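You operate a simulated robot arm through the tools that you are given. There is no shell and no other tool. Be economical: measure what you need, move in short steps, check, and stop when the job is done.

You run a simulated two-armed robot. Do the job below in one go: nothing can be reset, and whatever is moved stays where it is left.

Task
Put the green scent refill away in the lamp-side lower drawer.
Fine: it sits tight: hold the stand down with one hand and pull with the other; stand it upright in the drawer and shut the drawer.

It is judged by the outcome, as a careful person would: the job done as asked, and still so three seconds after it is handed in. It fails if anything else is knocked over, pushed out of place, dropped, spilled or broken.

Robot
Two 6-joint arms with two-finger parallel grippers on one trunk, on a base that drives. Base frame: it is fixed to the floor where the robot stands at the start and does not move with it; the origin is under the middle of the robot, x ahead of it, y to its left, z up. Readings come in cm, degrees, newtons and seconds.
The left shoulder is at the start at [6, 18.7, 87.9], the right one opposite. With the tool pointing down near the work surface each hand reaches from about 28 to 62 cm from the robot's upright axis, wherever it stands, measured 20 degrees to its own side. Places, roughly: lamp-side lower drawer [60, 0, 50]; inside of the lamp-side lower drawer [60, 0, 50]. Payload 1.57 kg a hand.
Tool frame (each hand has its own): the origin (TCP) lies between the finger pads and is the grasp point; the fingertips stand 3 cm ahead of it; z points along the fingers, y is the line along which they close. The gripper opens to 11 cm. The fingers are 2.4 cm wide and 1.2 cm thick; the gripper's body (4.8 by 11.2 cm) begins 7.8 cm behind the TCP.
Orientation is told as [roll, pitch, yaw] about the base's x, y, z axes, in that order, counted from this pose: with the fingers straight down and closing along the base's y, the tool's x points along the base's -x, its y along +y and its z along -z.

Tools
- The arms move only by the tool step_arm. It takes "left_plan", "right_plan" or both (then of equal length, played together; a hand with none holds still); each is a list of rows, each a list of 6 numbers: the shift along the tool's x, y, z in cm, then the turn, a rotation vector about the tool's x, y, z in degrees. In form: [[x, y, z, rx, ry, rz], ...]. A call has 1 to 8 rows; each row is the pose to reach, as a shift and turn from the pose commanded when the call began, along the tool's axes at that moment. "left_hand" and "right_hand" are, for a hand that has rows, the finger opening in cm, from 0 to 11, set as the call begins (left out, the last holds). Each row takes 0.2 s and may step no farther than 5 cm and 8.6 degrees from the row before; otherwise, or with a gripper value out of range, the whole call is refused. A pose out of reach is approached as far as the arm can. The call stops where the force on the tool passes 40 N (or 10 N more than at its start, if that is more) or the arm is blocked; 0.2 s more then pass. Each finger travels about 15.3 cm/s and halts on what it meets, pressing with about 40 N; the grip force reading is that of the motor and also rises with nothing between the fingers. The clock runs only during rows and for 0.2 s after the last one: add rows that repeat a pose to give the fingers time. The reply holds the time, the measured pose of the TCP, the force on the tool along the base axes, the opening and the grip force, in the units named above and with some noise.
- Cameras (640 x 400 px; columns grow to the right, rows downward): "scene" is now at [1.36, -2.78, 141.88]; the picture's right is [-0.36, -0.93, 0.00], its down [-0.72, 0.28, -0.63] and it looks along [0.59, -0.23, -0.77] (base axes); focal length 290 px, centre (320, 200). "left" rides on the left gripper at [-3.6, 0, -8] in its tool frame; the picture's right is [0.00, -1.00, 0.00], its down [0.97, 0.00, -0.24] and it looks along [0.24, 0.00, 0.97] (tool axes); focal length 218 px, centre (320, 200). "right" rides on the right gripper at [-3.6, 0, -8] in its tool frame; the picture's right is [0.00, -1.00, 0.00], its down [0.97, 0.00, -0.24] and it looks along [0.24, 0.00, 0.97] (tool axes); focal length 218 px, centre (320, 200). There is no depth. A picture from a camera that has moved, and an enlarged one, comes with that camera's place and axes in the base frame and with its lens.
- grab_frame(camera): a new picture of that camera. No time passes.
- move_column(by): slides the trunk up (or, below 0, down) by that many cm; the arms and the scene camera ride with it, the base frame stays. It gives what a move gives, with no picture.
- steer(legs): drives the robot by 1 to 6 legs, each [ahead, left, turn to the left] in cm, cm and degrees, along the robot's own axes; the way and the turn of a leg run together, so that a leg with both is an arc; at most 150 cm and 180 degrees a leg. The arms and the cameras ride along, it lands a little off, and it stops where it bumps. It gives what a move gives.
- pan_tilt(pan, tilt): turns the head with the scene camera to pan (to the left, within 86 degrees either way) and tilt (down, from -29 to 69), counted from straight ahead of the robot. It gives what a move gives.
- enlarge(camera, box): a new picture of the part [left, top, right, bottom] of that camera's present view, enlarged. No time passes.
- sign_off(): hands the job in; it is judged then, once.

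Work in short steps. Places have to be worked out from the pictures, the camera data and where the tool is seen: move nearer, look again, correct. Check each grasp and each placing, and mend what went wrong. You have 120 turns and 108 pictures in all, those below and enlarged ones among them. Open the grippers and draw the arms clear of the work before you hand the job in, unless the task says otherwise; then end with one line.

The tools are called after "Emit:" as name(argument=value, ...) on one line, values as JSON. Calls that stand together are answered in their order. step_arm: Moves the arms, as the interface text tells. Its arguments: {"type":"object","properties":{"left_plan":{"type":"array","items":{"type":"array","items":{"type":"number"}}},"left_hand":{"type":"number"},"right_plan":{"type":"array","items":{"type":"array","items":{"type":"number"}}},"right_hand":{"type":"number"}},"required":[]} The other tools are called the same way: move_column (by) slides the trunk up or down; steer (legs) drives the base; pan_tilt (pan, tilt) turns the head that bears the scene camera; grab_frame (camera) takes a picture; enlarge (camera, box) takes an enlarged picture of a part of a camera's view; sign_off () hands the job in.

At the start:

```text
t: 0.0
left_eef_pos: [40.56, -2.91, 108.23]
left_tool_rot: [-0.1, 0.0, 0.0]
left_ft_force: [-1.0, -0.4, 0.7]
left_grip_width: 10.96
left_grip_force: 0.1
right_eef_pos: [28.74, -38.28, 104.07]
right_tool_rot: [0.1, 0.1, 0.0]
right_ft_force: [-0.3, -1.3, 0.2]
right_grip_width: 11.01
right_grip_force: 0.2
trunk travel left (down, up): [-50.8, 48.2]
robot x, y, heading: [-0.07, -0.06, -0.0]
head pan, tilt: [-21.3, 50.6]
```

scene: 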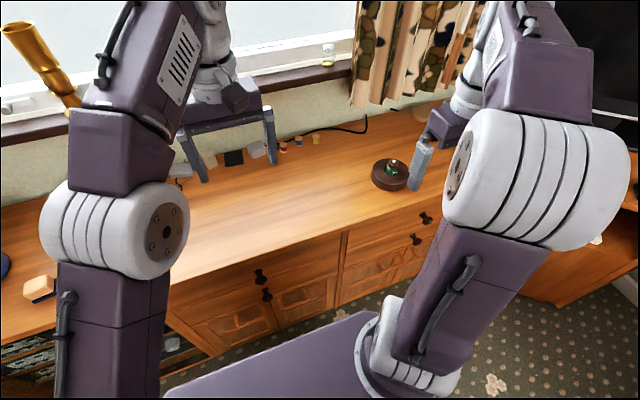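
right: 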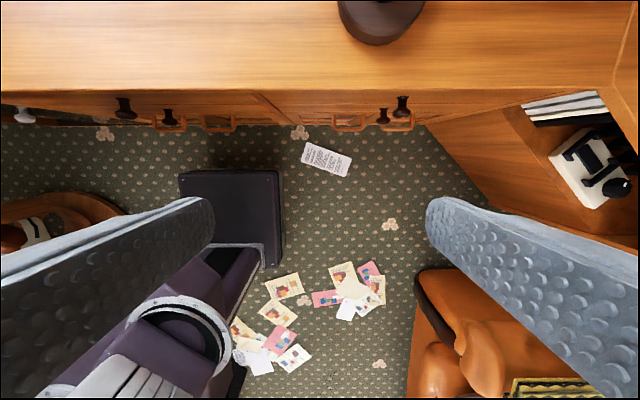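
left: 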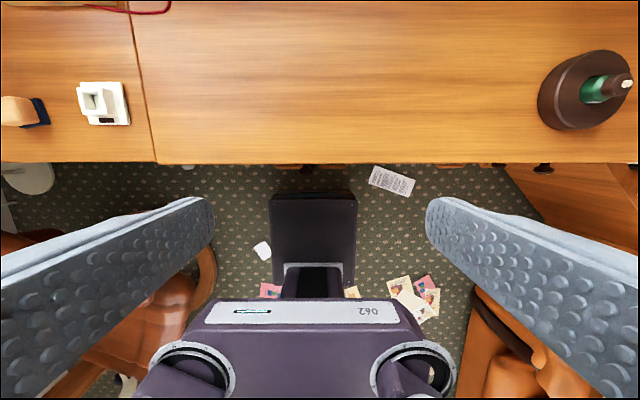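

I'll start by enlarging the stand and the drawer fronts in the scene view.

Emit:
enlarge(camera="scene", box=[340, 120, 460, 220])

Emit:
enlarge(camera="scene", box=[160, 190, 460, 370])

Emit:
enlarge(camera="left", box=[480, 20, 640, 180])

```text
4.00 times, centred on (400, 170) of scene
camera zoom: at [1.36, -2.78, 141.88], right [-0.36, -0.93, 0.0], down [-0.72, 0.28, -0.63], along [0.59, -0.23, -0.77], focal length 1160 px, centre (0, 320)
```

zoom: 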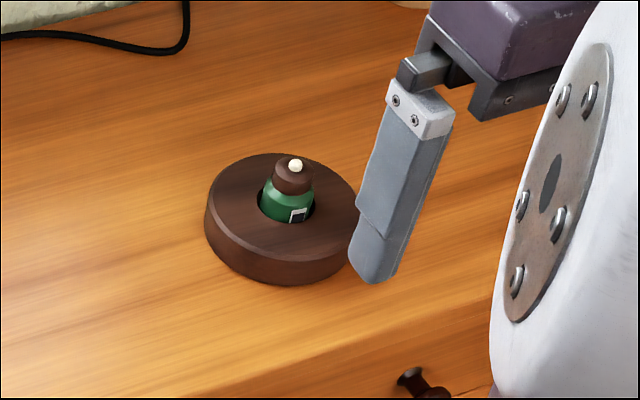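

```text
2.13 times, centred on (310, 280) of scene
camera zoom: at [1.36, -2.78, 141.88], right [-0.36, -0.93, 0.0], down [-0.72, 0.28, -0.63], along [0.59, -0.23, -0.77], focal length 619 px, centre (341, 29)
```

zoom: 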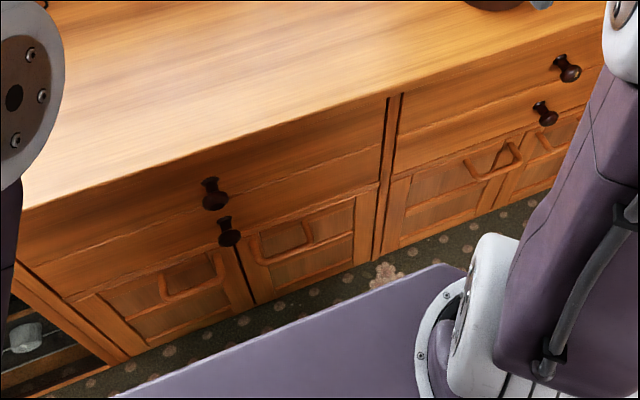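

```text
2.50 times, centred on (560, 100) of left
camera zoom: at [44.11, -2.92, 116.23], right [0.0, -1.0, 0.0], down [-0.97, 0.0, 0.24], along [-0.24, 0.0, -0.97], focal length 546 px, centre (-280, 450)
```

zoom: 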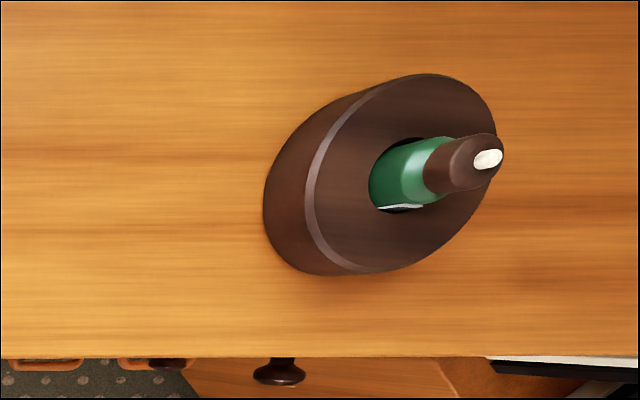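

The stand is around x 60, y -57, but the cameras disagree by several cm. I'll look straight ahead and to both sides to calibrate and find the lamp.

Emit:
pan_tilt(pan=25, tilt=35)

Emit:
grab_frame(camera="scene")

Emit:
pan_tilt(pan=-40, tilt=40)

Emit:
grab_frame(camera="scene")

Emit:
pan_tilt(pan=0, tilt=55)

Emit:
grab_frame(camera="scene")

```text
t: 1.1
left_eef_pos: [40.45, -3.02, 108.27]
left_tool_rot: [-0.1, 0.0, 0.1]
left_ft_force: [0.5, -0.5, 0.0]
left_grip_width: 11.02
left_grip_force: 0.0
right_eef_pos: [28.77, -38.33, 104.0]
right_tool_rot: [0.0, 0.0, 0.1]
right_ft_force: [0.5, 0.0, -0.3]
right_grip_width: 11.02
right_grip_force: 0.0
trunk travel left (down, up): [-50.8, 48.2]
robot x, y, heading: [-0.18, -0.33, -0.1]
head pan, tilt: [25.0, 35.0]
```

```text
101 pictures are left
camera scene: at [2.22, 3.71, 144.14], right [0.42, -0.91, 0.0], down [-0.52, -0.24, -0.82], along [0.74, 0.35, -0.57], focal length 290 px, centre (320, 200)
```

scene: 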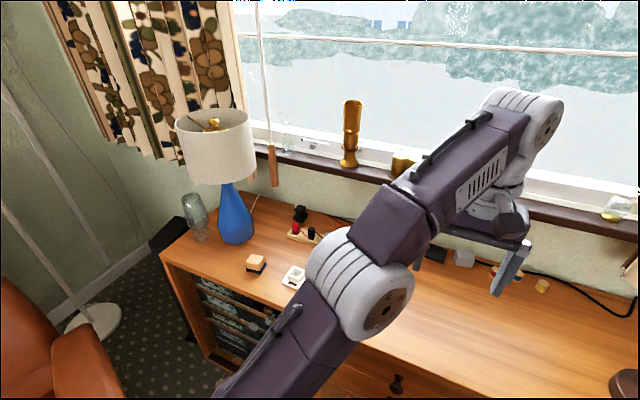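

```text
t: 2.5
left_eef_pos: [40.51, -3.0, 108.24]
left_tool_rot: [-0.1, -0.1, 0.0]
left_ft_force: [0.2, 0.3, -0.2]
left_grip_width: 11.0
left_grip_force: 0.0
right_eef_pos: [28.82, -38.34, 104.04]
right_tool_rot: [0.0, -0.1, 0.0]
right_ft_force: [1.0, -0.3, 0.0]
right_grip_width: 10.99
right_grip_force: 0.0
trunk travel left (down, up): [-50.8, 48.2]
robot x, y, heading: [-0.18, -0.11, 0.1]
head pan, tilt: [-40.0, 40.0]
```

```text
100 pictures are left
camera scene: at [0.76, -5.46, 143.38], right [-0.64, -0.77, 0.0], down [-0.49, 0.41, -0.77], along [0.59, -0.49, -0.64], focal length 290 px, centre (320, 200)
```

scene: 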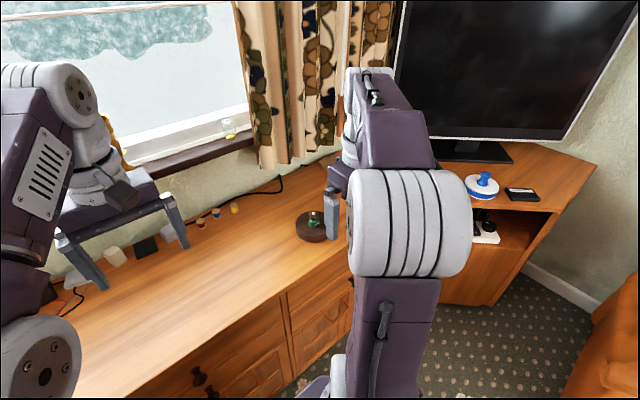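

```text
t: 3.6
left_eef_pos: [40.58, -2.96, 108.39]
left_tool_rot: [0.0, -0.1, 0.0]
left_ft_force: [-0.4, -1.1, 0.8]
left_grip_width: 11.0
left_grip_force: 0.1
right_eef_pos: [28.75, -38.24, 104.16]
right_tool_rot: [0.0, 0.0, 0.0]
right_ft_force: [-0.7, 0.0, 0.0]
right_grip_width: 10.99
right_grip_force: 0.0
trunk travel left (down, up): [-50.8, 48.2]
robot x, y, heading: [-0.02, -0.36, 0.3]
head pan, tilt: [0.0, 55.0]
```

```text
99 pictures are left
camera scene: at [1.45, -0.01, 141.32], right [0.0, -1.0, 0.0], down [-0.82, 0.0, -0.57], along [0.57, 0.0, -0.82], focal length 290 px, centre (320, 200)
```

scene: 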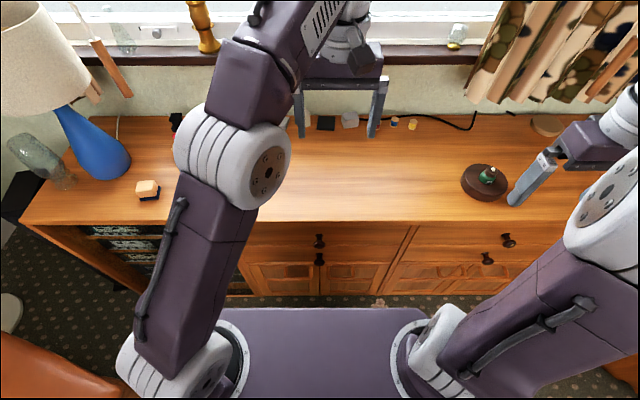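

Cross-checking all three cameras, the rays agree if the desk top is at about z≈72.5 with its front edge at x≈41.5. That puts the stand near (53,-48), higher than the text says, so I'll go down carefully. I'll drive right to face the stand.

Emit:
steer(legs=[[0, -33, 0]])

Emit:
pan_tilt(pan=-12, tilt=52)

Emit:
grab_frame(camera="scene")

Emit:
grab_frame(camera="left")

Emit:
grab_frame(camera="right")

```text
t: 5.8
left_eef_pos: [40.65, -35.93, 108.31]
left_tool_rot: [0.0, 0.0, 0.3]
left_ft_force: [-0.3, 0.4, -0.2]
left_grip_width: 10.97
left_grip_force: 0.1
right_eef_pos: [29.16, -71.32, 104.07]
right_tool_rot: [0.1, 0.1, 0.4]
right_ft_force: [-0.3, -0.8, -0.8]
right_grip_width: 11.02
right_grip_force: 0.1
trunk travel left (down, up): [-50.8, 48.2]
robot x, y, heading: [0.1, -32.99, 0.5]
head pan, tilt: [0.0, 55.0]
```

```text
t: 6.5
left_eef_pos: [40.62, -35.78, 108.27]
left_tool_rot: [-0.1, 0.0, 0.2]
left_ft_force: [-0.2, -0.2, -0.1]
left_grip_width: 10.99
left_grip_force: 0.0
right_eef_pos: [29.0, -71.27, 104.08]
right_tool_rot: [0.1, 0.0, 0.3]
right_ft_force: [0.6, 0.4, -0.2]
right_grip_width: 11.0
right_grip_force: 0.1
trunk travel left (down, up): [-50.8, 48.2]
robot x, y, heading: [0.41, -32.97, 0.1]
head pan, tilt: [-12.0, 52.0]
```

```text
98 pictures are left
camera scene: at [1.68, -34.64, 141.7], right [-0.2, -0.98, 0.0], down [-0.77, 0.16, -0.62], along [0.6, -0.12, -0.79], focal length 290 px, centre (320, 200)
```

scene: 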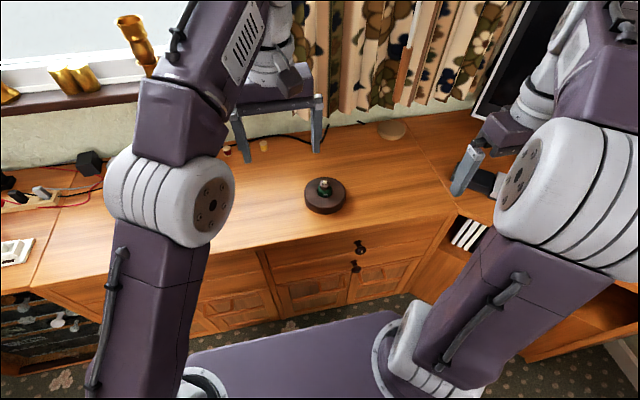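

```text
97 pictures are left
camera left: at [44.21, -35.77, 116.23], right [0.01, -1.0, 0.0], down [-0.97, 0.0, 0.24], along [-0.24, 0.0, -0.97], focal length 218 px, centre (320, 200)
```

left: 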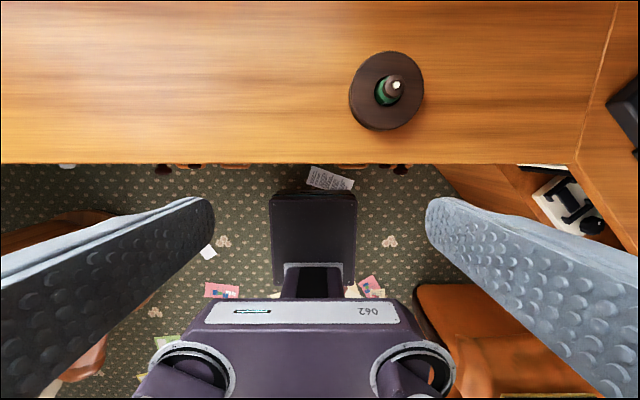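

```text
96 pictures are left
camera right: at [32.72, -71.28, 112.19], right [0.01, -1.0, 0.0], down [-0.97, -0.01, 0.24], along [-0.24, 0.0, -0.97], focal length 218 px, centre (320, 200)
```

right: 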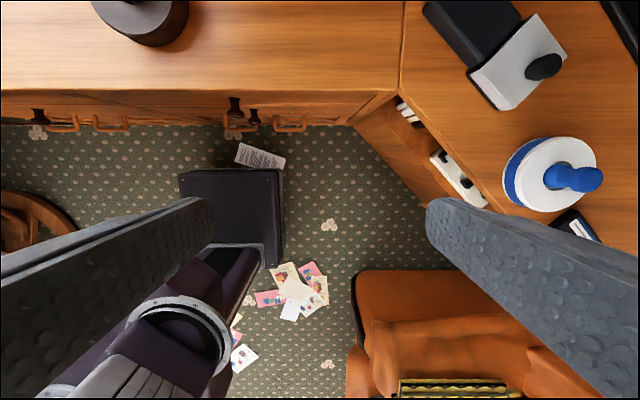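

Triangulation puts the stand at about (54,-47.3) with its top at z≈75 and the refill's top at z≈80. I'll move the left hand aside and bring the right hand above the refill.

Emit:
step_arm(right_plan=[[-3, 2.3, 1.3, 0, 0, 0], [-6, 4.6, 2.6, 0, 0, 0], [-9, 7.5, 4, 0, 0, 0], [-12, 10.5, 5.4, 0, 0, 0], [-15, 13.5, 6.8, 0, 0, 0], [-18, 16.5, 8.2, 0, 0, 0], [-20.5, 19.5, 9.6, 0, 0, 0], [-22.5, 22.5, 11, 0, 0, 0]], left_plan=[[0, 2, 0, 0, 0, 0], [0, 4, 0, 0, 0, 0], [0, 6, 0, 0, 0, 0], [0, 8, 0, 0, 0, 0], [0, 10, 0, 0, 0, 0], [0, 12, 0, 0, 0, 0], [0, 14, 0, 0, 0, 0], [0, 16, 0, 0, 0, 0]])

Emit:
grab_frame(camera="right")

Emit:
grab_frame(camera="scene")

```text
t: 8.3
left_eef_pos: [40.85, -19.56, 108.4]
left_tool_rot: [-0.1, 0.2, 0.3]
left_ft_force: [0.0, 0.0, 0.2]
left_grip_width: 11.02
left_grip_force: 0.1
right_eef_pos: [51.65, -48.69, 93.01]
right_tool_rot: [0.0, 0.0, 0.3]
right_ft_force: [-0.6, 0.7, 0.9]
right_grip_width: 11.02
right_grip_force: 0.1
trunk travel left (down, up): [-50.8, 48.2]
robot x, y, heading: [-0.03, -32.88, 0.3]
head pan, tilt: [-12.0, 52.0]
```

```text
95 pictures are left
camera right: at [55.38, -48.72, 101.2], right [0.0, -1.0, 0.0], down [-0.97, 0.0, 0.24], along [-0.24, 0.0, -0.97], focal length 218 px, centre (320, 200)
```

right: 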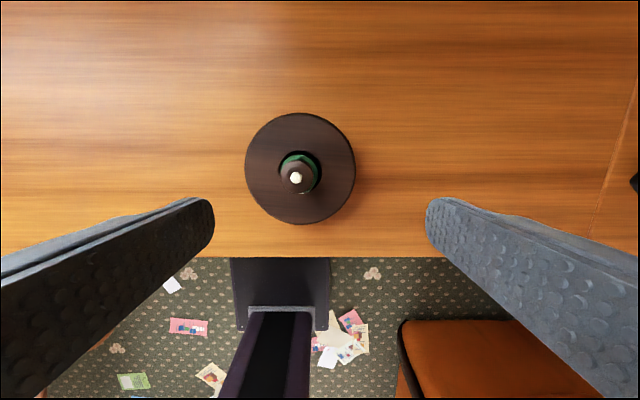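

```text
94 pictures are left
camera scene: at [1.78, -34.52, 141.7], right [-0.2, -0.98, 0.0], down [-0.77, 0.16, -0.62], along [0.6, -0.13, -0.79], focal length 290 px, centre (320, 200)
```

scene: 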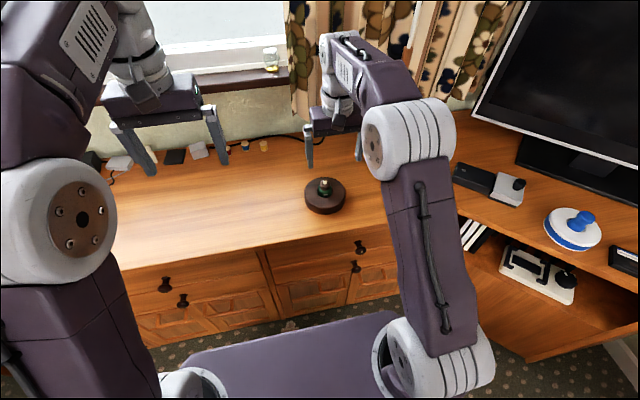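

The right camera puts the refill near (52.8,-46.4). I'll centre over it and go lower, with the tips staying above its top.

Emit:
step_arm(right_plan=[[-0.6, 1.2, 2.5, 0, 0, 0], [-1.1, 2.3, 5, 0, 0, 0], [-1.1, 2.3, 7, 0, 0, 0]])

Emit:
grab_frame(camera="right")

Emit:
enlarge(camera="scene", box=[270, 110, 390, 230])

```text
t: 9.1
left_eef_pos: [40.86, -19.79, 108.41]
left_tool_rot: [-0.2, 0.0, 0.2]
left_ft_force: [-0.2, -0.1, -0.5]
left_grip_width: 11.01
left_grip_force: 0.0
right_eef_pos: [52.51, -46.38, 85.78]
right_tool_rot: [0.1, 0.0, 0.3]
right_ft_force: [-0.7, -0.8, -0.4]
right_grip_width: 11.01
right_grip_force: 0.1
trunk travel left (down, up): [-50.8, 48.2]
robot x, y, heading: [0.14, -33.14, 0.4]
head pan, tilt: [-12.0, 52.0]
```

```text
93 pictures are left
camera right: at [56.17, -46.47, 93.93], right [0.01, -1.0, 0.0], down [-0.97, -0.01, 0.24], along [-0.24, 0.0, -0.97], focal length 218 px, centre (320, 200)
```

right: 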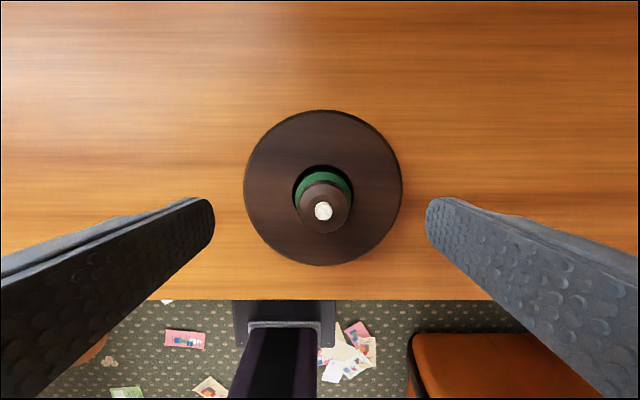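

```text
3.33 times, centred on (330, 170) of scene
camera zoom: at [1.7, -34.67, 141.7], right [-0.2, -0.98, 0.0], down [-0.77, 0.16, -0.62], along [0.6, -0.12, -0.79], focal length 967 px, centre (287, 300)
```

zoom: 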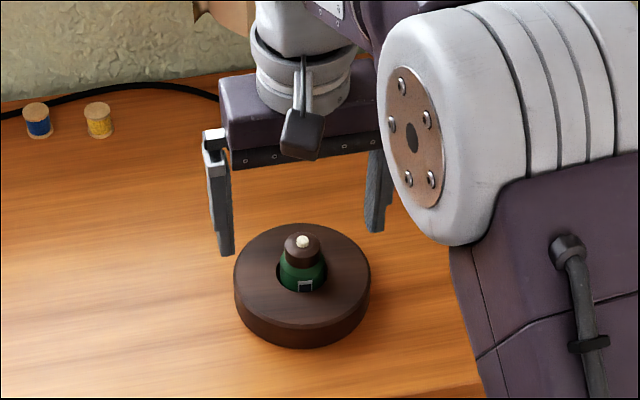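

Comparing the last two frames, the stand top is at z≈77, about 12 cm across, centred near (53,-46.7), and the refill's top is at about 82. I'll yaw the right hand 90° so the left hand has room to press the ring from its side.

Emit:
step_arm(right_plan=[[-0.1, -0.1, -1, 0, 0, 8.5], [-0.2, -0.2, -2, 0, 0, 17], [-0.4, -0.3, -2, 0, 0, 25.5], [-0.4, -0.3, -2, 0, 0, 34], [-0.4, -0.3, -2, 0, 0, 42.5], [-0.4, -0.3, -2, 0, 0, 51], [-0.4, -0.3, -2, 0, 0, 59.5], [-0.4, -0.3, -2, 0, 0, 68]])

Emit:
step_arm(right_plan=[[0, 0, 0, 0, 0, 8], [0, 0, 0, 0, 0, 16], [0, 0, 0, 0, 0, 22], [0, 0, 0, 0, 0, 22]], left_plan=[[0, 0, 0, 8.5, 0, 0], [0, 0, 0, 17, 0, 0], [0, 0, 0, 25.5, 0, 0], [0, 0, 0, 34, 0, 0]], left_hand=0)

Emit:
grab_frame(camera="right")

Emit:
grab_frame(camera="scene")

```text
t: 10.9
left_eef_pos: [40.85, -19.74, 108.38]
left_tool_rot: [-0.1, 0.0, 0.3]
left_ft_force: [-0.3, 0.6, -0.2]
left_grip_width: 10.99
left_grip_force: 0.1
right_eef_pos: [52.98, -46.67, 88.01]
right_tool_rot: [0.0, 0.1, -67.8]
right_ft_force: [0.3, 0.0, -0.5]
right_grip_width: 10.99
right_grip_force: 0.0
trunk travel left (down, up): [-50.8, 48.2]
robot x, y, heading: [-0.05, -32.95, 0.3]
head pan, tilt: [-12.0, 52.0]
```

```text
t: 11.9
left_eef_pos: [40.61, -19.75, 108.3]
left_tool_rot: [-34.2, -0.1, 0.2]
left_ft_force: [0.2, 0.1, 0.2]
left_grip_width: 0.02
left_grip_force: 21.0
right_eef_pos: [52.99, -46.54, 88.01]
right_tool_rot: [0.0, 0.0, -89.8]
right_ft_force: [-0.1, 0.3, 0.0]
right_grip_width: 10.96
right_grip_force: 0.0
trunk travel left (down, up): [-50.8, 48.2]
robot x, y, heading: [-0.04, -33.18, 0.2]
head pan, tilt: [-12.0, 52.0]
```

```text
91 pictures are left
camera right: at [52.99, -50.24, 96.18], right [-1.0, 0.0, 0.0], down [0.0, 0.97, 0.24], along [0.0, 0.24, -0.97], focal length 218 px, centre (320, 200)
```

right: 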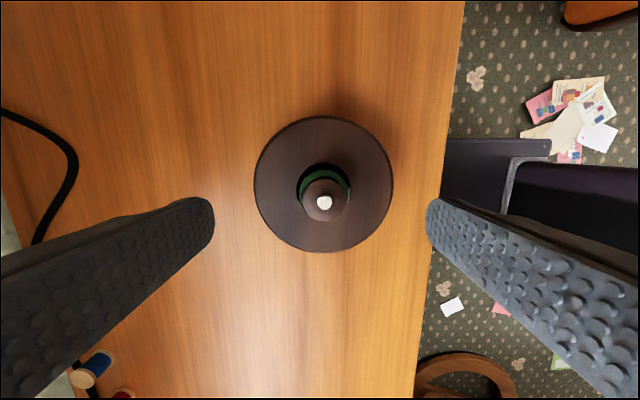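

```text
90 pictures are left
camera scene: at [1.72, -34.58, 141.7], right [-0.2, -0.98, 0.0], down [-0.77, 0.16, -0.62], along [0.6, -0.13, -0.79], focal length 290 px, centre (320, 200)
```

scene: 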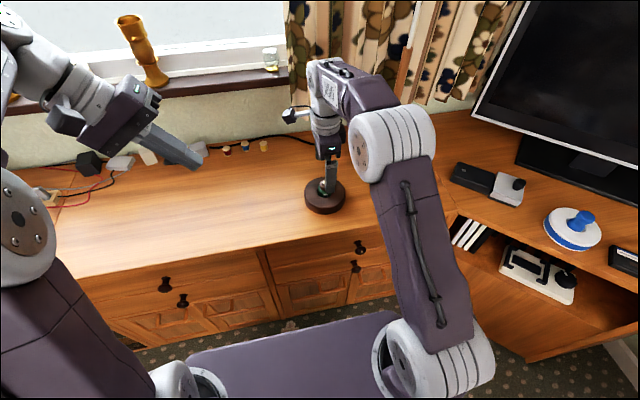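

The refill is centred near (52.7,-46.95) with its top at z≈83. I'll bring the tilted, closed left hand to a standoff 10 cm short of the ring's left side.

Emit:
step_arm(left_plan=[[-1.73, -0.35, 3.65, 0, 0, 0], [-3.46, -0.7, 7.3, 0, 0, 0], [-5.2, -1.03, 10.9, 0, 0, 0], [-6.9, -1.4, 14.6, 0, 0, 0], [-8.6, -1.7, 18.2, 0, 0, 0], [-10.4, -2.05, 21.9, 0, 0, 0], [-12.1, -2.4, 25.5, 0, 0, 0]])

Emit:
grab_frame(camera="left")

Emit:
grab_frame(camera="scene")

```text
t: 13.5
left_eef_pos: [53.07, -36.22, 88.4]
left_tool_rot: [-34.1, 0.2, 0.2]
left_ft_force: [0.7, 0.3, 0.3]
left_grip_width: 0.01
left_grip_force: 21.3
right_eef_pos: [53.08, -46.68, 88.05]
right_tool_rot: [0.0, 0.1, -89.7]
right_ft_force: [0.9, 0.2, 0.3]
right_grip_width: 11.01
right_grip_force: 0.0
trunk travel left (down, up): [-50.8, 48.2]
robot x, y, heading: [-0.01, -33.3, -0.0]
head pan, tilt: [-12.0, 52.0]
```

```text
89 pictures are left
camera left: at [56.62, -31.6, 94.95], right [0.01, -0.83, 0.56], down [-0.97, 0.13, 0.2], along [-0.24, -0.55, -0.8], focal length 218 px, centre (320, 200)
```

left: 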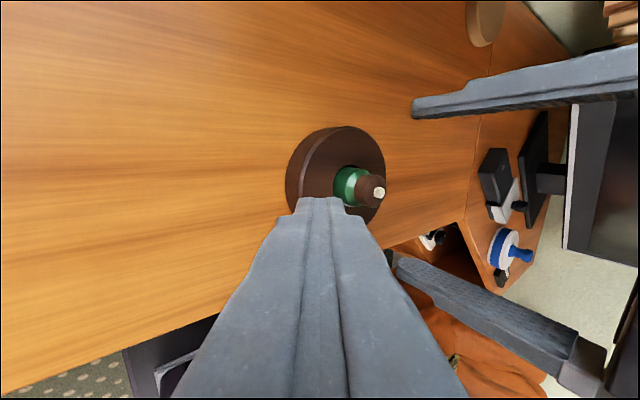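

```text
88 pictures are left
camera scene: at [1.82, -34.7, 141.7], right [-0.2, -0.98, 0.0], down [-0.77, 0.16, -0.61], along [0.6, -0.12, -0.79], focal length 290 px, centre (320, 200)
```

scene: 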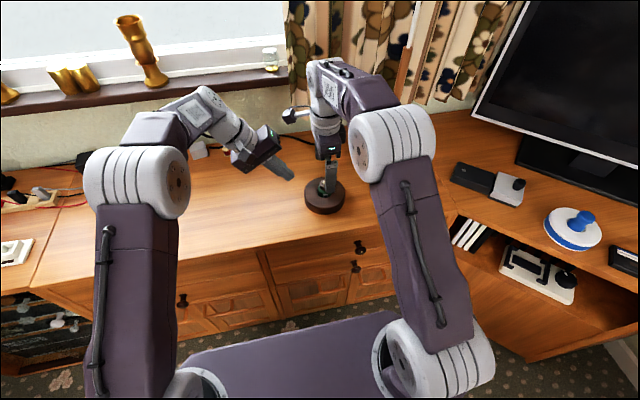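

All clear. I'll advance the left hand along its tool axis toward the ring, stopping just before contact.

Emit:
step_arm(left_plan=[[0.2, 0, 3, 0, 0, 0], [0.3, 0, 6, 0, 0, 0], [0.3, 0, 8, 0, 0, 0]])

Emit:
grab_frame(camera="left")

Emit:
enlarge(camera="scene", box=[270, 120, 390, 220])

```text
t: 14.3
left_eef_pos: [52.62, -40.47, 81.74]
left_tool_rot: [-34.1, 0.0, 0.3]
left_ft_force: [-0.1, -0.5, -0.1]
left_grip_width: 0.01
left_grip_force: 21.4
right_eef_pos: [52.99, -46.64, 88.04]
right_tool_rot: [-0.1, 0.0, -89.8]
right_ft_force: [0.1, -0.3, 1.0]
right_grip_width: 11.01
right_grip_force: 0.1
trunk travel left (down, up): [-50.8, 48.2]
robot x, y, heading: [0.2, -33.06, 0.5]
head pan, tilt: [-12.0, 52.0]
```

```text
87 pictures are left
camera left: at [56.18, -35.91, 88.3], right [0.0, -0.83, 0.56], down [-0.97, 0.13, 0.2], along [-0.24, -0.55, -0.8], focal length 218 px, centre (320, 200)
```

left: 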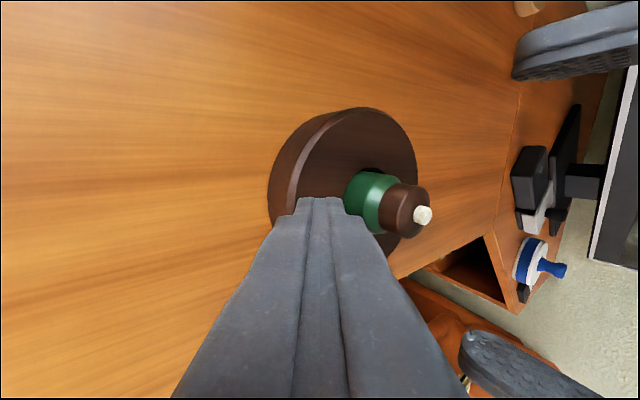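

```text
4.00 times, centred on (330, 170) of scene
camera zoom: at [1.72, -34.69, 141.7], right [-0.2, -0.98, 0.0], down [-0.77, 0.16, -0.62], along [0.6, -0.12, -0.79], focal length 1160 px, centre (280, 320)
```

zoom: 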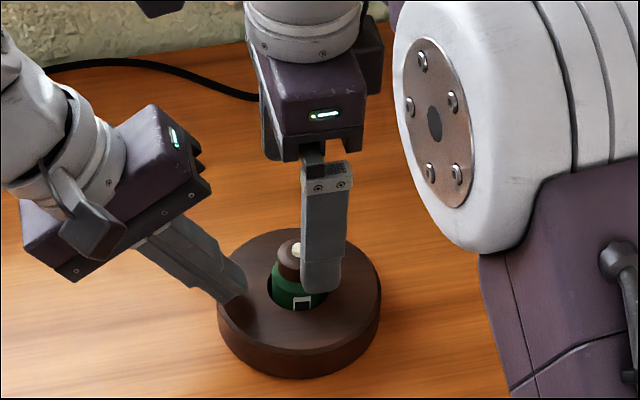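

The left tip is just above the ring. I'll advance slowly to find contact.

Emit:
step_arm(left_plan=[[0, 0, 0.5, 0, 0, 0], [0, 0, 0.9, 0, 0, 0], [0, 0, 1.3, 0, 0, 0]])

```text
t: 15.2
left_eef_pos: [52.71, -40.97, 81.32]
left_tool_rot: [-34.4, -0.8, 0.5]
left_ft_force: [-3.5, 6.6, 19.1]
left_grip_width: 0.0
left_grip_force: 21.2
right_eef_pos: [52.87, -46.48, 88.24]
right_tool_rot: [0.1, 0.0, -89.6]
right_ft_force: [-0.8, -0.4, 0.6]
right_grip_width: 10.98
right_grip_force: 0.1
trunk travel left (down, up): [-50.8, 48.2]
robot x, y, heading: [0.25, -33.02, 0.5]
head pan, tilt: [-12.0, 52.0]
stopped in row 3 (left hand): the force on the tool passed its limit (the readings are from after the stop); the commanded pose is now the measured one
```

Contact is found: the stand top is at z≈78.1 and the left hand presses with about 19 N. I'll check with the right camera before lowering.

Emit:
grab_frame(camera="right")

```text
85 pictures are left
camera right: at [52.84, -50.17, 96.27], right [-1.0, -0.01, 0.0], down [-0.01, 0.97, 0.24], along [0.0, 0.24, -0.97], focal length 218 px, centre (320, 200)
```

right: 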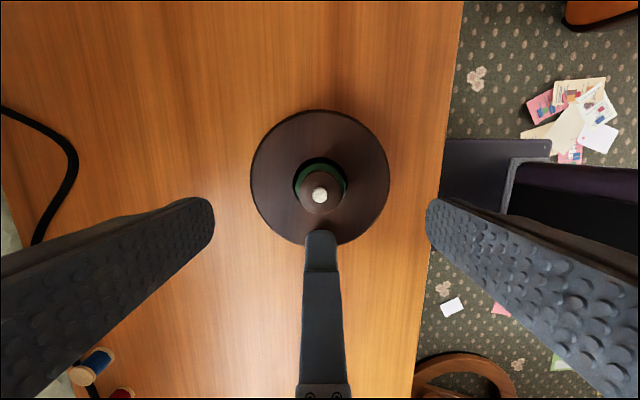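

The press slid the stand about 0.5 cm, so the refill is now near (52.85,-47.5) with its top at z≈84. I'll lower the right hand around it with a 7 cm opening.

Emit:
step_arm(right_plan=[[-0.95, 0, 0, 0, 0, 0], [-0.95, 0, 2, 0, 0, 0], [-0.95, 0, 4, 0, 0, 0], [-0.95, 0, 5.3, 0, 0, 0], [-0.95, 0, 6.2, 0, 0, 0]], right_hand=7)

Emit:
grab_frame(camera="right")

Emit:
enlarge(camera="scene", box=[270, 120, 390, 220])

```text
t: 16.4
left_eef_pos: [52.78, -41.01, 81.49]
left_tool_rot: [-34.4, -0.9, 0.5]
left_ft_force: [6.0, 1.7, 33.2]
left_grip_width: 0.03
left_grip_force: 21.0
right_eef_pos: [52.72, -47.52, 81.97]
right_tool_rot: [0.0, -0.1, -89.7]
right_ft_force: [-0.5, 0.7, 0.1]
right_grip_width: 7.01
right_grip_force: 0.1
trunk travel left (down, up): [-50.8, 48.2]
robot x, y, heading: [-0.02, -33.02, 0.4]
head pan, tilt: [-12.0, 52.0]
```

```text
84 pictures are left
camera right: at [52.7, -51.16, 90.14], right [-1.0, -0.01, 0.0], down [-0.01, 0.97, 0.24], along [0.0, 0.24, -0.97], focal length 218 px, centre (320, 200)
```

right: 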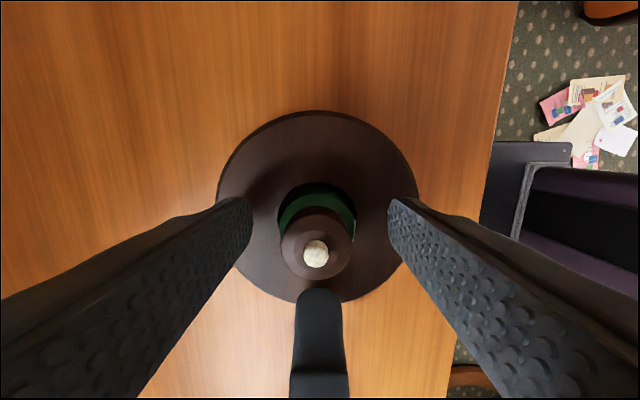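

```text
4.00 times, centred on (330, 170) of scene
camera zoom: at [1.34, -34.54, 141.72], right [-0.2, -0.98, 0.0], down [-0.77, 0.16, -0.62], along [0.61, -0.12, -0.79], focal length 1160 px, centre (280, 320)
```

zoom: 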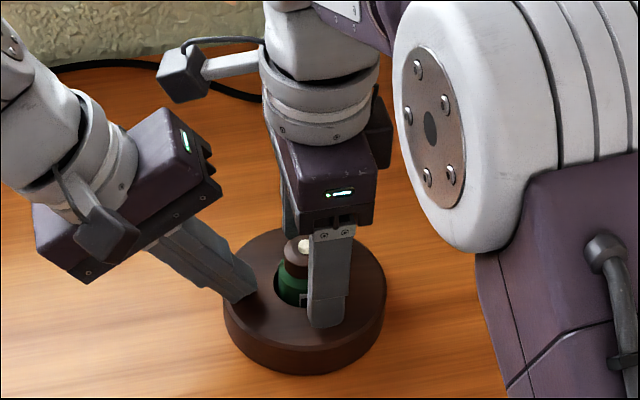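

The fingers straddle the refill with the tips just above the stand. I'll close the right gripper.

Emit:
step_arm(right_plan=[[0, 0, 0, 0, 0, 0], [0, 0, 0, 0, 0, 0], [0, 0, 0, 0, 0, 0]], right_hand=0)

Emit:
grab_frame(camera="right")

```text
t: 17.2
left_eef_pos: [52.61, -41.1, 81.39]
left_tool_rot: [-34.4, -0.9, 0.7]
left_ft_force: [6.0, 0.6, 33.8]
left_grip_width: 0.0
left_grip_force: 21.4
right_eef_pos: [52.66, -47.5, 82.09]
right_tool_rot: [0.1, -0.2, -89.6]
right_ft_force: [0.6, -0.2, 0.0]
right_grip_width: 3.61
right_grip_force: 39.4
trunk travel left (down, up): [-50.8, 48.2]
robot x, y, heading: [-0.17, -33.13, 0.4]
head pan, tilt: [-12.0, 52.0]
```

```text
82 pictures are left
camera right: at [52.7, -51.16, 90.17], right [-1.0, -0.01, 0.0], down [-0.01, 0.97, 0.24], along [0.0, 0.24, -0.97], focal length 218 px, centre (320, 200)
```

right: 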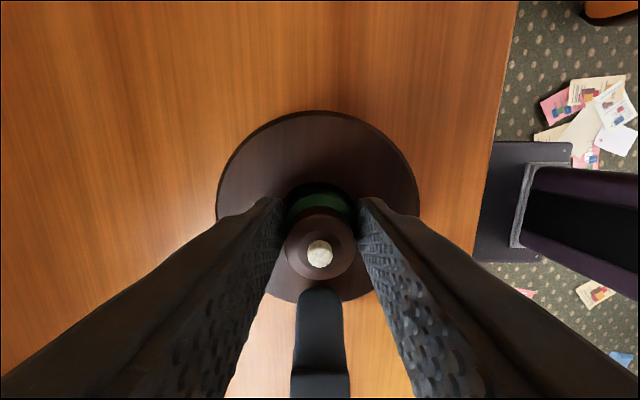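

The grip holds at 3.6 cm and 39 N. I'll pull up slowly while the left hand keeps pressing.

Emit:
step_arm(right_plan=[[0, 0, -0.3, 0, 0, 0], [0, 0, -0.6, 0, 0, 0], [0, 0, -0.9, 0, 0, 0], [0, 0, -1.2, 0, 0, 0], [0, 0, -1.5, 0, 0, 0]])

Emit:
enlarge(camera="scene", box=[270, 120, 390, 220])

```text
t: 18.4
left_eef_pos: [52.58, -41.15, 81.39]
left_tool_rot: [-34.4, -0.9, 0.6]
left_ft_force: [4.4, -0.4, 33.7]
left_grip_width: 0.03
left_grip_force: 21.0
right_eef_pos: [52.81, -47.37, 83.44]
right_tool_rot: [0.2, 0.0, -89.6]
right_ft_force: [-0.3, -0.3, 0.1]
right_grip_width: 3.59
right_grip_force: 40.4
trunk travel left (down, up): [-50.8, 48.2]
robot x, y, heading: [0.2, -32.96, 0.2]
head pan, tilt: [-12.0, 52.0]
```

```text
4.00 times, centred on (330, 170) of scene
camera zoom: at [1.29, -34.56, 141.71], right [-0.2, -0.98, 0.0], down [-0.77, 0.16, -0.62], along [0.61, -0.12, -0.79], focal length 1160 px, centre (280, 320)
```

zoom: 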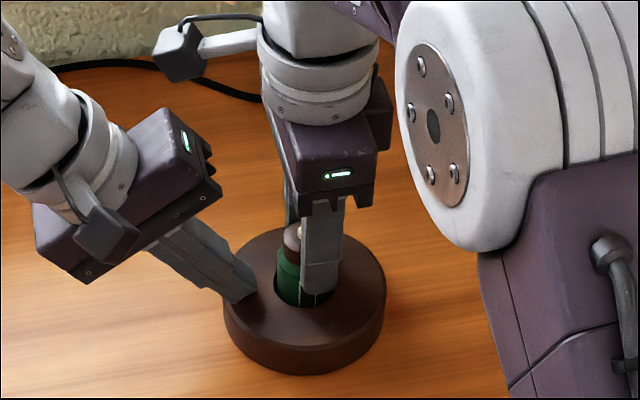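

More of the green bottle shows and the load is gone, so it came free. I'll keep lifting straight up.

Emit:
step_arm(right_plan=[[0, 0, -1, 0, 0, 0], [0, 0, -2, 0, 0, 0], [0, 0, -4, 0, 0, 0], [0, 0, -7, 0, 0, 0], [0, 0, -10, 0, 0, 0]])

Emit:
enlarge(camera="scene", box=[250, 80, 410, 220])

Emit:
grab_frame(camera="right")

Emit:
grab_frame(camera="left")

```text
t: 19.6
left_eef_pos: [52.57, -40.91, 81.52]
left_tool_rot: [-34.4, -1.0, 0.6]
left_ft_force: [3.3, 0.3, 34.0]
left_grip_width: 0.0
left_grip_force: 21.7
right_eef_pos: [52.43, -47.52, 93.35]
right_tool_rot: [0.2, 0.0, -89.6]
right_ft_force: [0.1, 0.7, -1.1]
right_grip_width: 3.64
right_grip_force: 40.0
trunk travel left (down, up): [-50.8, 48.2]
robot x, y, heading: [0.03, -33.05, 0.3]
head pan, tilt: [-12.0, 52.0]
```

```text
2.86 times, centred on (330, 150) of scene
camera zoom: at [1.26, -34.56, 141.71], right [-0.2, -0.98, 0.0], down [-0.77, 0.16, -0.62], along [0.61, -0.12, -0.79], focal length 829 px, centre (291, 343)
```

zoom: 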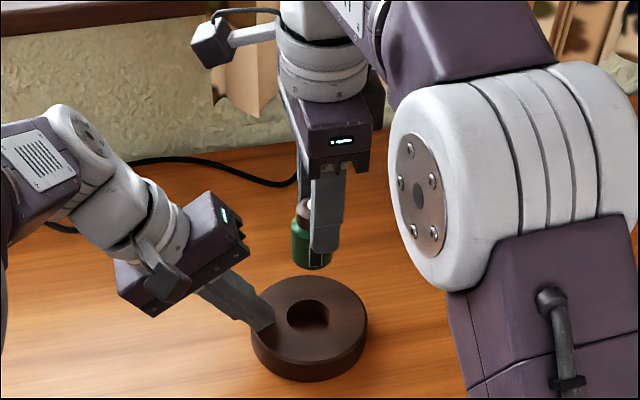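

```text
79 pictures are left
camera right: at [52.52, -51.24, 101.46], right [-1.0, -0.01, 0.0], down [-0.01, 0.97, 0.24], along [0.0, 0.24, -0.97], focal length 218 px, centre (320, 200)
```

right: 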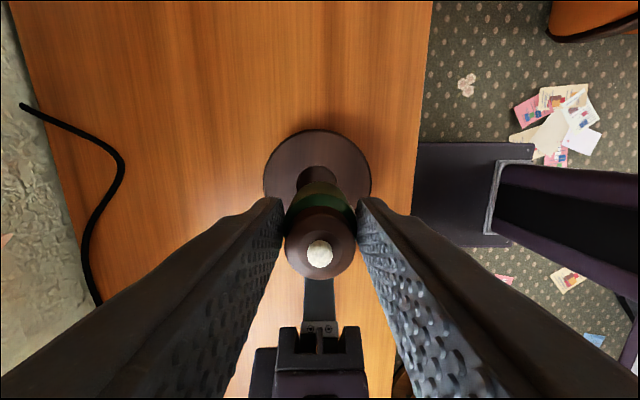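

```text
78 pictures are left
camera left: at [56.08, -36.46, 88.0], right [0.0, -0.83, 0.56], down [-0.97, 0.13, 0.18], along [-0.22, -0.55, -0.8], focal length 218 px, centre (320, 200)
```

left: 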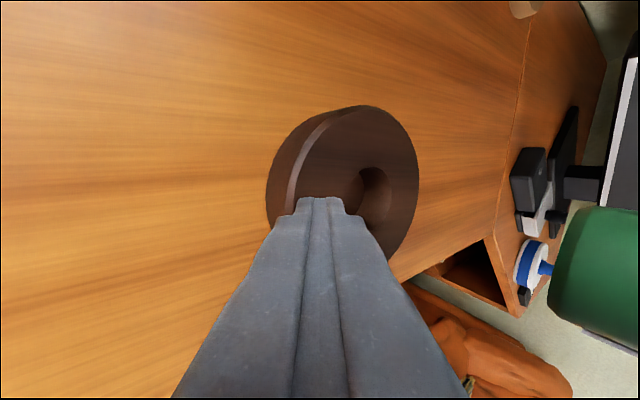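

The refill is free and held firmly, with its bottom about 5.3 cm below the TCP. I'll raise the left hand straight off the stand, then draw it away, and lift the right hand further.

Emit:
step_arm(left_plan=[[0, -0.56, -0.82, 0, 0, 0], [0, -1.7, -2.5, 0, 0, 0], [0, -1.7, -6.5, 0, 0, 0], [0, -1.7, -11, 0, 0, 0], [0, -1.7, -15.5, 0, 0, 0], [0, -1.7, -20, 0, 0, 0]], right_plan=[[0, 0, 0, 0, 0, 0], [0, 0, 0, 0, 0, 0], [0, 0, -2, 0, 0, 0], [0, 0, -4, 0, 0, 0], [0, 0, -6, 0, 0, 0], [0, 0, -8, 0, 0, 0]])

Emit:
grab_frame(camera="scene")

```text
t: 21.0
left_eef_pos: [52.7, -31.16, 98.45]
left_tool_rot: [-34.2, -0.6, 0.6]
left_ft_force: [-0.5, -0.1, -0.4]
left_grip_width: 0.0
left_grip_force: 20.7
right_eef_pos: [52.76, -47.45, 100.39]
right_tool_rot: [0.0, 0.0, -89.6]
right_ft_force: [-1.6, 0.6, -0.6]
right_grip_width: 3.63
right_grip_force: 39.8
right hand out of reach, approached as far as the arm can: row 6
trunk travel left (down, up): [-50.8, 48.2]
robot x, y, heading: [0.22, -33.15, 0.4]
head pan, tilt: [-12.0, 52.0]
```

```text
77 pictures are left
camera scene: at [1.67, -34.57, 141.7], right [-0.2, -0.98, 0.0], down [-0.77, 0.16, -0.62], along [0.6, -0.12, -0.79], focal length 290 px, centre (320, 200)
```

scene: 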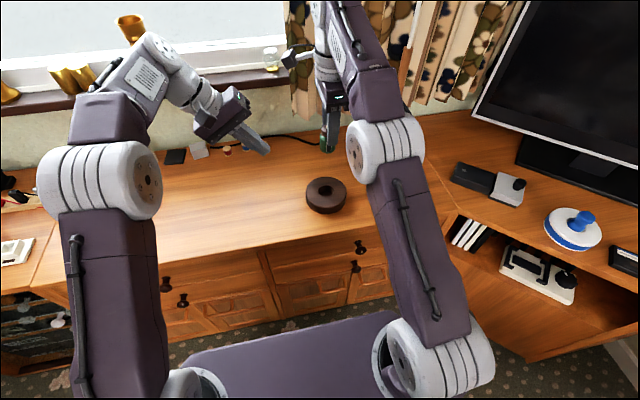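

The stand stayed put. From two views the knobs are at x≈39, y≈0, with the lower one at z≈54.7 and the upper at 67. I'll retract both hands and straighten their orientations.

Emit:
step_arm(right_plan=[[0, -2, 0, 0, 0, -8.5], [0, -4, 0, 0, 0, -17], [0, -6, 0, 0, 0, -25.5], [0, -8, 0, 0, 0, -34], [0, -10, 0, 0, 0, -42.5], [-1, -12, 0, 0, 0, -51], [-2, -14, 0, 0, 0, -59.5], [-3, -16, 0, 0, 0, -68]], left_plan=[[2, 1, 0, 0, 0, 0], [4, 2, 0, 0, 0, 0], [6, 3, 0, -8, 0, 0], [8, 4, 0, -16, 0, 0], [10, 5, 0, -24, 0, 0], [12, 6, 0, -32, 0, 0], [14, 7, 0, -34.3, 0, 0], [16, 8, 0, -34.3, 0, 0]])

Emit:
step_arm(right_plan=[[0, 0, 0, 0, 0, -8], [0, 0, 0, 0, 0, -16], [0, 0, 0, 0, 0, -21.6], [0, 0, 0, 0, 0, -21.6]])

Emit:
steer(legs=[[-20, 0, 0], [0, 23, 0]])

Emit:
pan_tilt(pan=5, tilt=50)

Emit:
grab_frame(camera="scene")

```text
t: 22.8
left_eef_pos: [36.53, -24.78, 93.9]
left_tool_rot: [0.1, -0.7, 0.6]
left_ft_force: [-0.4, 0.2, 0.6]
left_grip_width: 0.0
left_grip_force: 21.9
right_eef_pos: [36.84, -50.6, 100.54]
right_tool_rot: [0.0, -0.1, -21.6]
right_ft_force: [0.4, -0.9, -1.2]
right_grip_width: 3.59
right_grip_force: 40.4
trunk travel left (down, up): [-50.8, 48.2]
robot x, y, heading: [-0.04, -32.87, 0.4]
head pan, tilt: [-12.0, 52.0]
```

```text
t: 23.8
left_eef_pos: [36.63, -24.75, 93.86]
left_tool_rot: [0.0, -0.5, 0.5]
left_ft_force: [0.0, -0.4, -0.4]
left_grip_width: 0.0
left_grip_force: 21.5
right_eef_pos: [36.96, -50.66, 100.43]
right_tool_rot: [0.0, 0.0, 0.0]
right_ft_force: [-0.1, 0.4, -0.5]
right_grip_width: 3.61
right_grip_force: 39.8
trunk travel left (down, up): [-50.8, 48.2]
robot x, y, heading: [0.07, -33.07, 0.6]
head pan, tilt: [-12.0, 52.0]
```

```text
t: 26.7
left_eef_pos: [16.39, -1.85, 93.87]
left_tool_rot: [-0.1, -0.5, 1.1]
left_ft_force: [-0.1, 0.3, 0.3]
left_grip_width: 0.0
left_grip_force: 21.2
right_eef_pos: [16.95, -27.8, 100.46]
right_tool_rot: [0.0, 0.1, 0.4]
right_ft_force: [0.1, 0.0, -0.5]
right_grip_width: 3.61
right_grip_force: 40.1
trunk travel left (down, up): [-50.8, 48.2]
robot x, y, heading: [-19.78, -10.93, 0.9]
head pan, tilt: [-12.0, 52.0]
```

```text
t: 27.5
left_eef_pos: [16.39, -1.94, 93.97]
left_tool_rot: [0.1, -0.5, 1.1]
left_ft_force: [0.5, 0.0, -0.4]
left_grip_width: 0.01
left_grip_force: 21.4
right_eef_pos: [16.82, -27.79, 100.39]
right_tool_rot: [-0.1, 0.0, 0.3]
right_ft_force: [-0.4, 0.2, -0.6]
right_grip_width: 3.62
right_grip_force: 39.5
trunk travel left (down, up): [-50.8, 48.2]
robot x, y, heading: [-20.32, -10.72, 0.8]
head pan, tilt: [5.0, 50.0]
```

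```text
76 pictures are left
camera scene: at [-18.2, -9.93, 141.96], right [0.1, -0.99, 0.0], down [-0.76, -0.08, -0.64], along [0.64, 0.06, -0.77], focal length 290 px, centre (320, 200)
```

scene: 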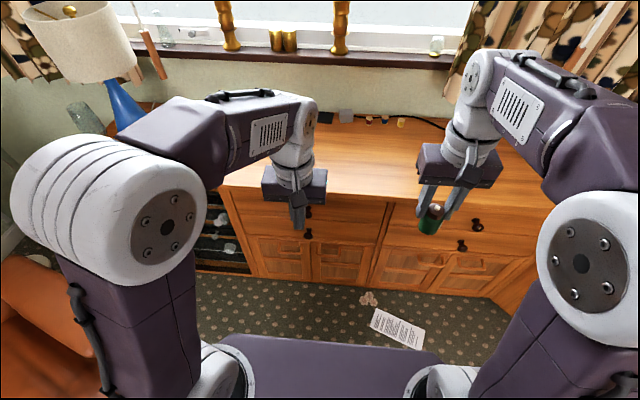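

I'll enlarge the drawer fronts to refine where the lower knob is.

Emit:
enlarge(camera="scene", box=[200, 160, 420, 300])

```text
2.86 times, centred on (310, 230) of scene
camera zoom: at [-18.2, -9.93, 141.96], right [0.1, -0.99, 0.0], down [-0.76, -0.08, -0.64], along [0.64, 0.06, -0.77], focal length 829 px, centre (349, 114)
```

zoom: 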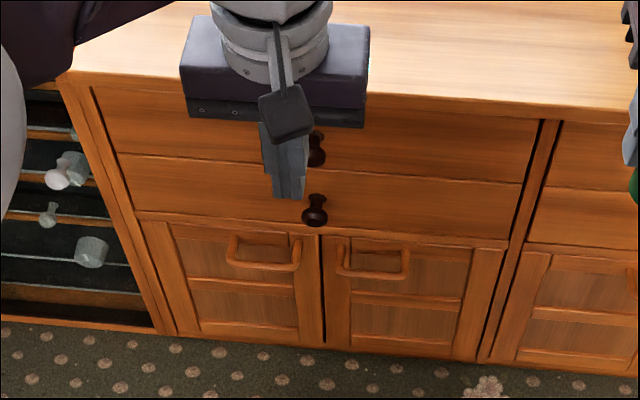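

The lower knob is confirmed near (38.6,-0.4,54.6), with the bulb about 3 cm across. I'll lower the trunk, then pitch the left hand to point forward.

Emit:
move_column(by=-20)

Emit:
step_arm(left_plan=[[-1.5, 0, 0, 0, -8.5, 0], [-3, 0, 0, 0, -17, 0], [-4.5, 0, 0, 0, -25.5, 0], [-6, 0, 0, 0, -34, 0], [-7.5, 0, 0, 0, -42.5, 0], [-9, 0, 0, 0, -51, 0], [-9, 0, 0, 0, -59.5, 0], [-9, 0, 0, 0, -68, 0]])

Emit:
grab_frame(camera="left")

```text
t: 29.7
left_eef_pos: [16.39, -1.96, 73.92]
left_tool_rot: [0.1, -0.5, 1.2]
left_ft_force: [0.5, 0.8, -0.2]
left_grip_width: 0.01
left_grip_force: 21.2
right_eef_pos: [16.92, -27.78, 80.35]
right_tool_rot: [0.0, 0.0, 0.4]
right_ft_force: [0.2, 0.0, -0.7]
right_grip_width: 3.6
right_grip_force: 39.7
trunk travel left (down, up): [-30.8, 68.2]
robot x, y, heading: [-20.12, -10.28, 0.9]
head pan, tilt: [5.0, 50.0]
```

```text
t: 31.5
left_eef_pos: [26.66, -2.7, 74.24]
left_tool_rot: [0.3, -68.5, 0.7]
left_ft_force: [-0.1, -0.4, 0.2]
left_grip_width: 0.01
left_grip_force: 21.3
left hand out of reach, approached as far as the arm can: row 8
right_eef_pos: [16.97, -27.77, 80.31]
right_tool_rot: [0.0, 0.0, 0.4]
right_ft_force: [-0.5, -0.3, 0.0]
right_grip_width: 3.58
right_grip_force: 40.1
trunk travel left (down, up): [-30.8, 68.2]
robot x, y, heading: [-20.21, -10.83, 0.5]
head pan, tilt: [5.0, 50.0]
```

```text
74 pictures are left
camera left: at [20.43, -2.64, 80.45], right [0.02, -1.0, 0.0], down [-0.58, -0.01, -0.82], along [0.82, 0.01, -0.58], focal length 218 px, centre (320, 200)
```

left: 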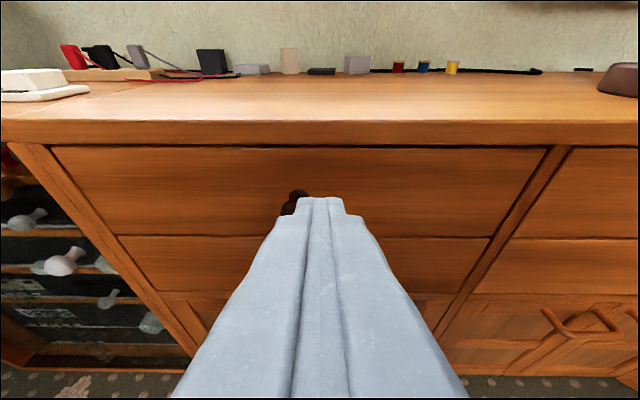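

The hand is pitched 68° and the fingers point at the fronts. I'll lower it to the lower knob's height, level it and open the fingers to 6 cm.

Emit:
step_arm(left_plan=[[2.1, 0.3, 1.2, 0, 0, 0], [4.2, 0.6, 2.5, 0, 0, 0], [6.3, 0.9, 3.7, 0, 0, 0], [8.4, 1.2, 5, 0, -4, 0], [10.5, 1.5, 6.2, 0, -8, 0], [12.6, 1.8, 7.5, 0, -12, 0], [14.5, 2.1, 8.7, 0, -17, 0], [16.2, 2.3, 9.9, 0, -21.5, 0]], left_hand=6)

Emit:
grab_frame(camera="left")

Emit:
grab_frame(camera="scene")

```text
t: 32.9
left_eef_pos: [34.82, -5.05, 67.74]
left_tool_rot: [13.7, -78.7, -11.6]
left_ft_force: [-26.0, -2.4, 9.4]
left_grip_width: 5.9
left_grip_force: 0.1
left hand out of reach, approached as far as the arm can: row 1, 2, 3, 4, 5, 6
right_eef_pos: [16.6, -27.88, 80.52]
right_tool_rot: [0.0, -0.1, 0.4]
right_ft_force: [0.5, 0.4, -1.3]
right_grip_width: 3.6
right_grip_force: 40.0
trunk travel left (down, up): [-30.8, 68.2]
robot x, y, heading: [-20.17, -10.24, 0.6]
head pan, tilt: [5.0, 50.0]
stopped in row 6 (left hand): the force on the tool passed its limit (the readings are from after the stop); the commanded pose is now the measured one
```

```text
73 pictures are left
camera left: at [27.65, -5.49, 72.67], right [0.03, -1.0, -0.05], down [-0.42, 0.03, -0.91], along [0.91, 0.05, -0.42], focal length 218 px, centre (320, 200)
```

left: 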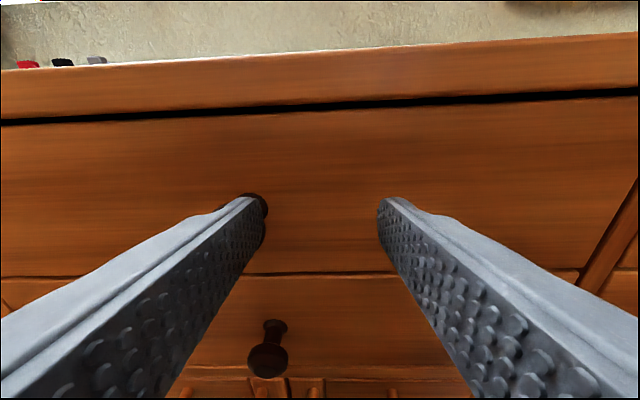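

```text
72 pictures are left
camera scene: at [-18.6, -9.92, 122.0], right [0.1, -0.99, 0.0], down [-0.76, -0.08, -0.65], along [0.64, 0.07, -0.76], focal length 290 px, centre (320, 200)
```

scene: 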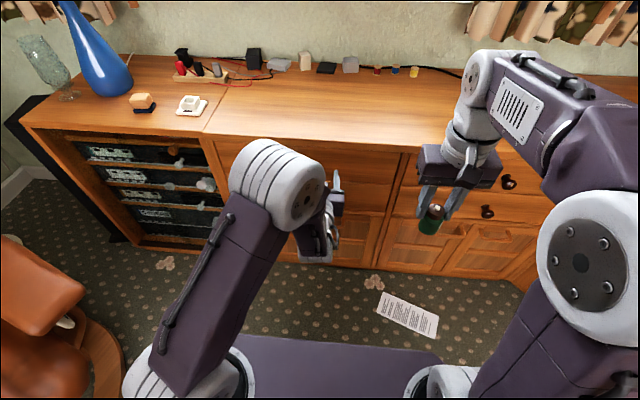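

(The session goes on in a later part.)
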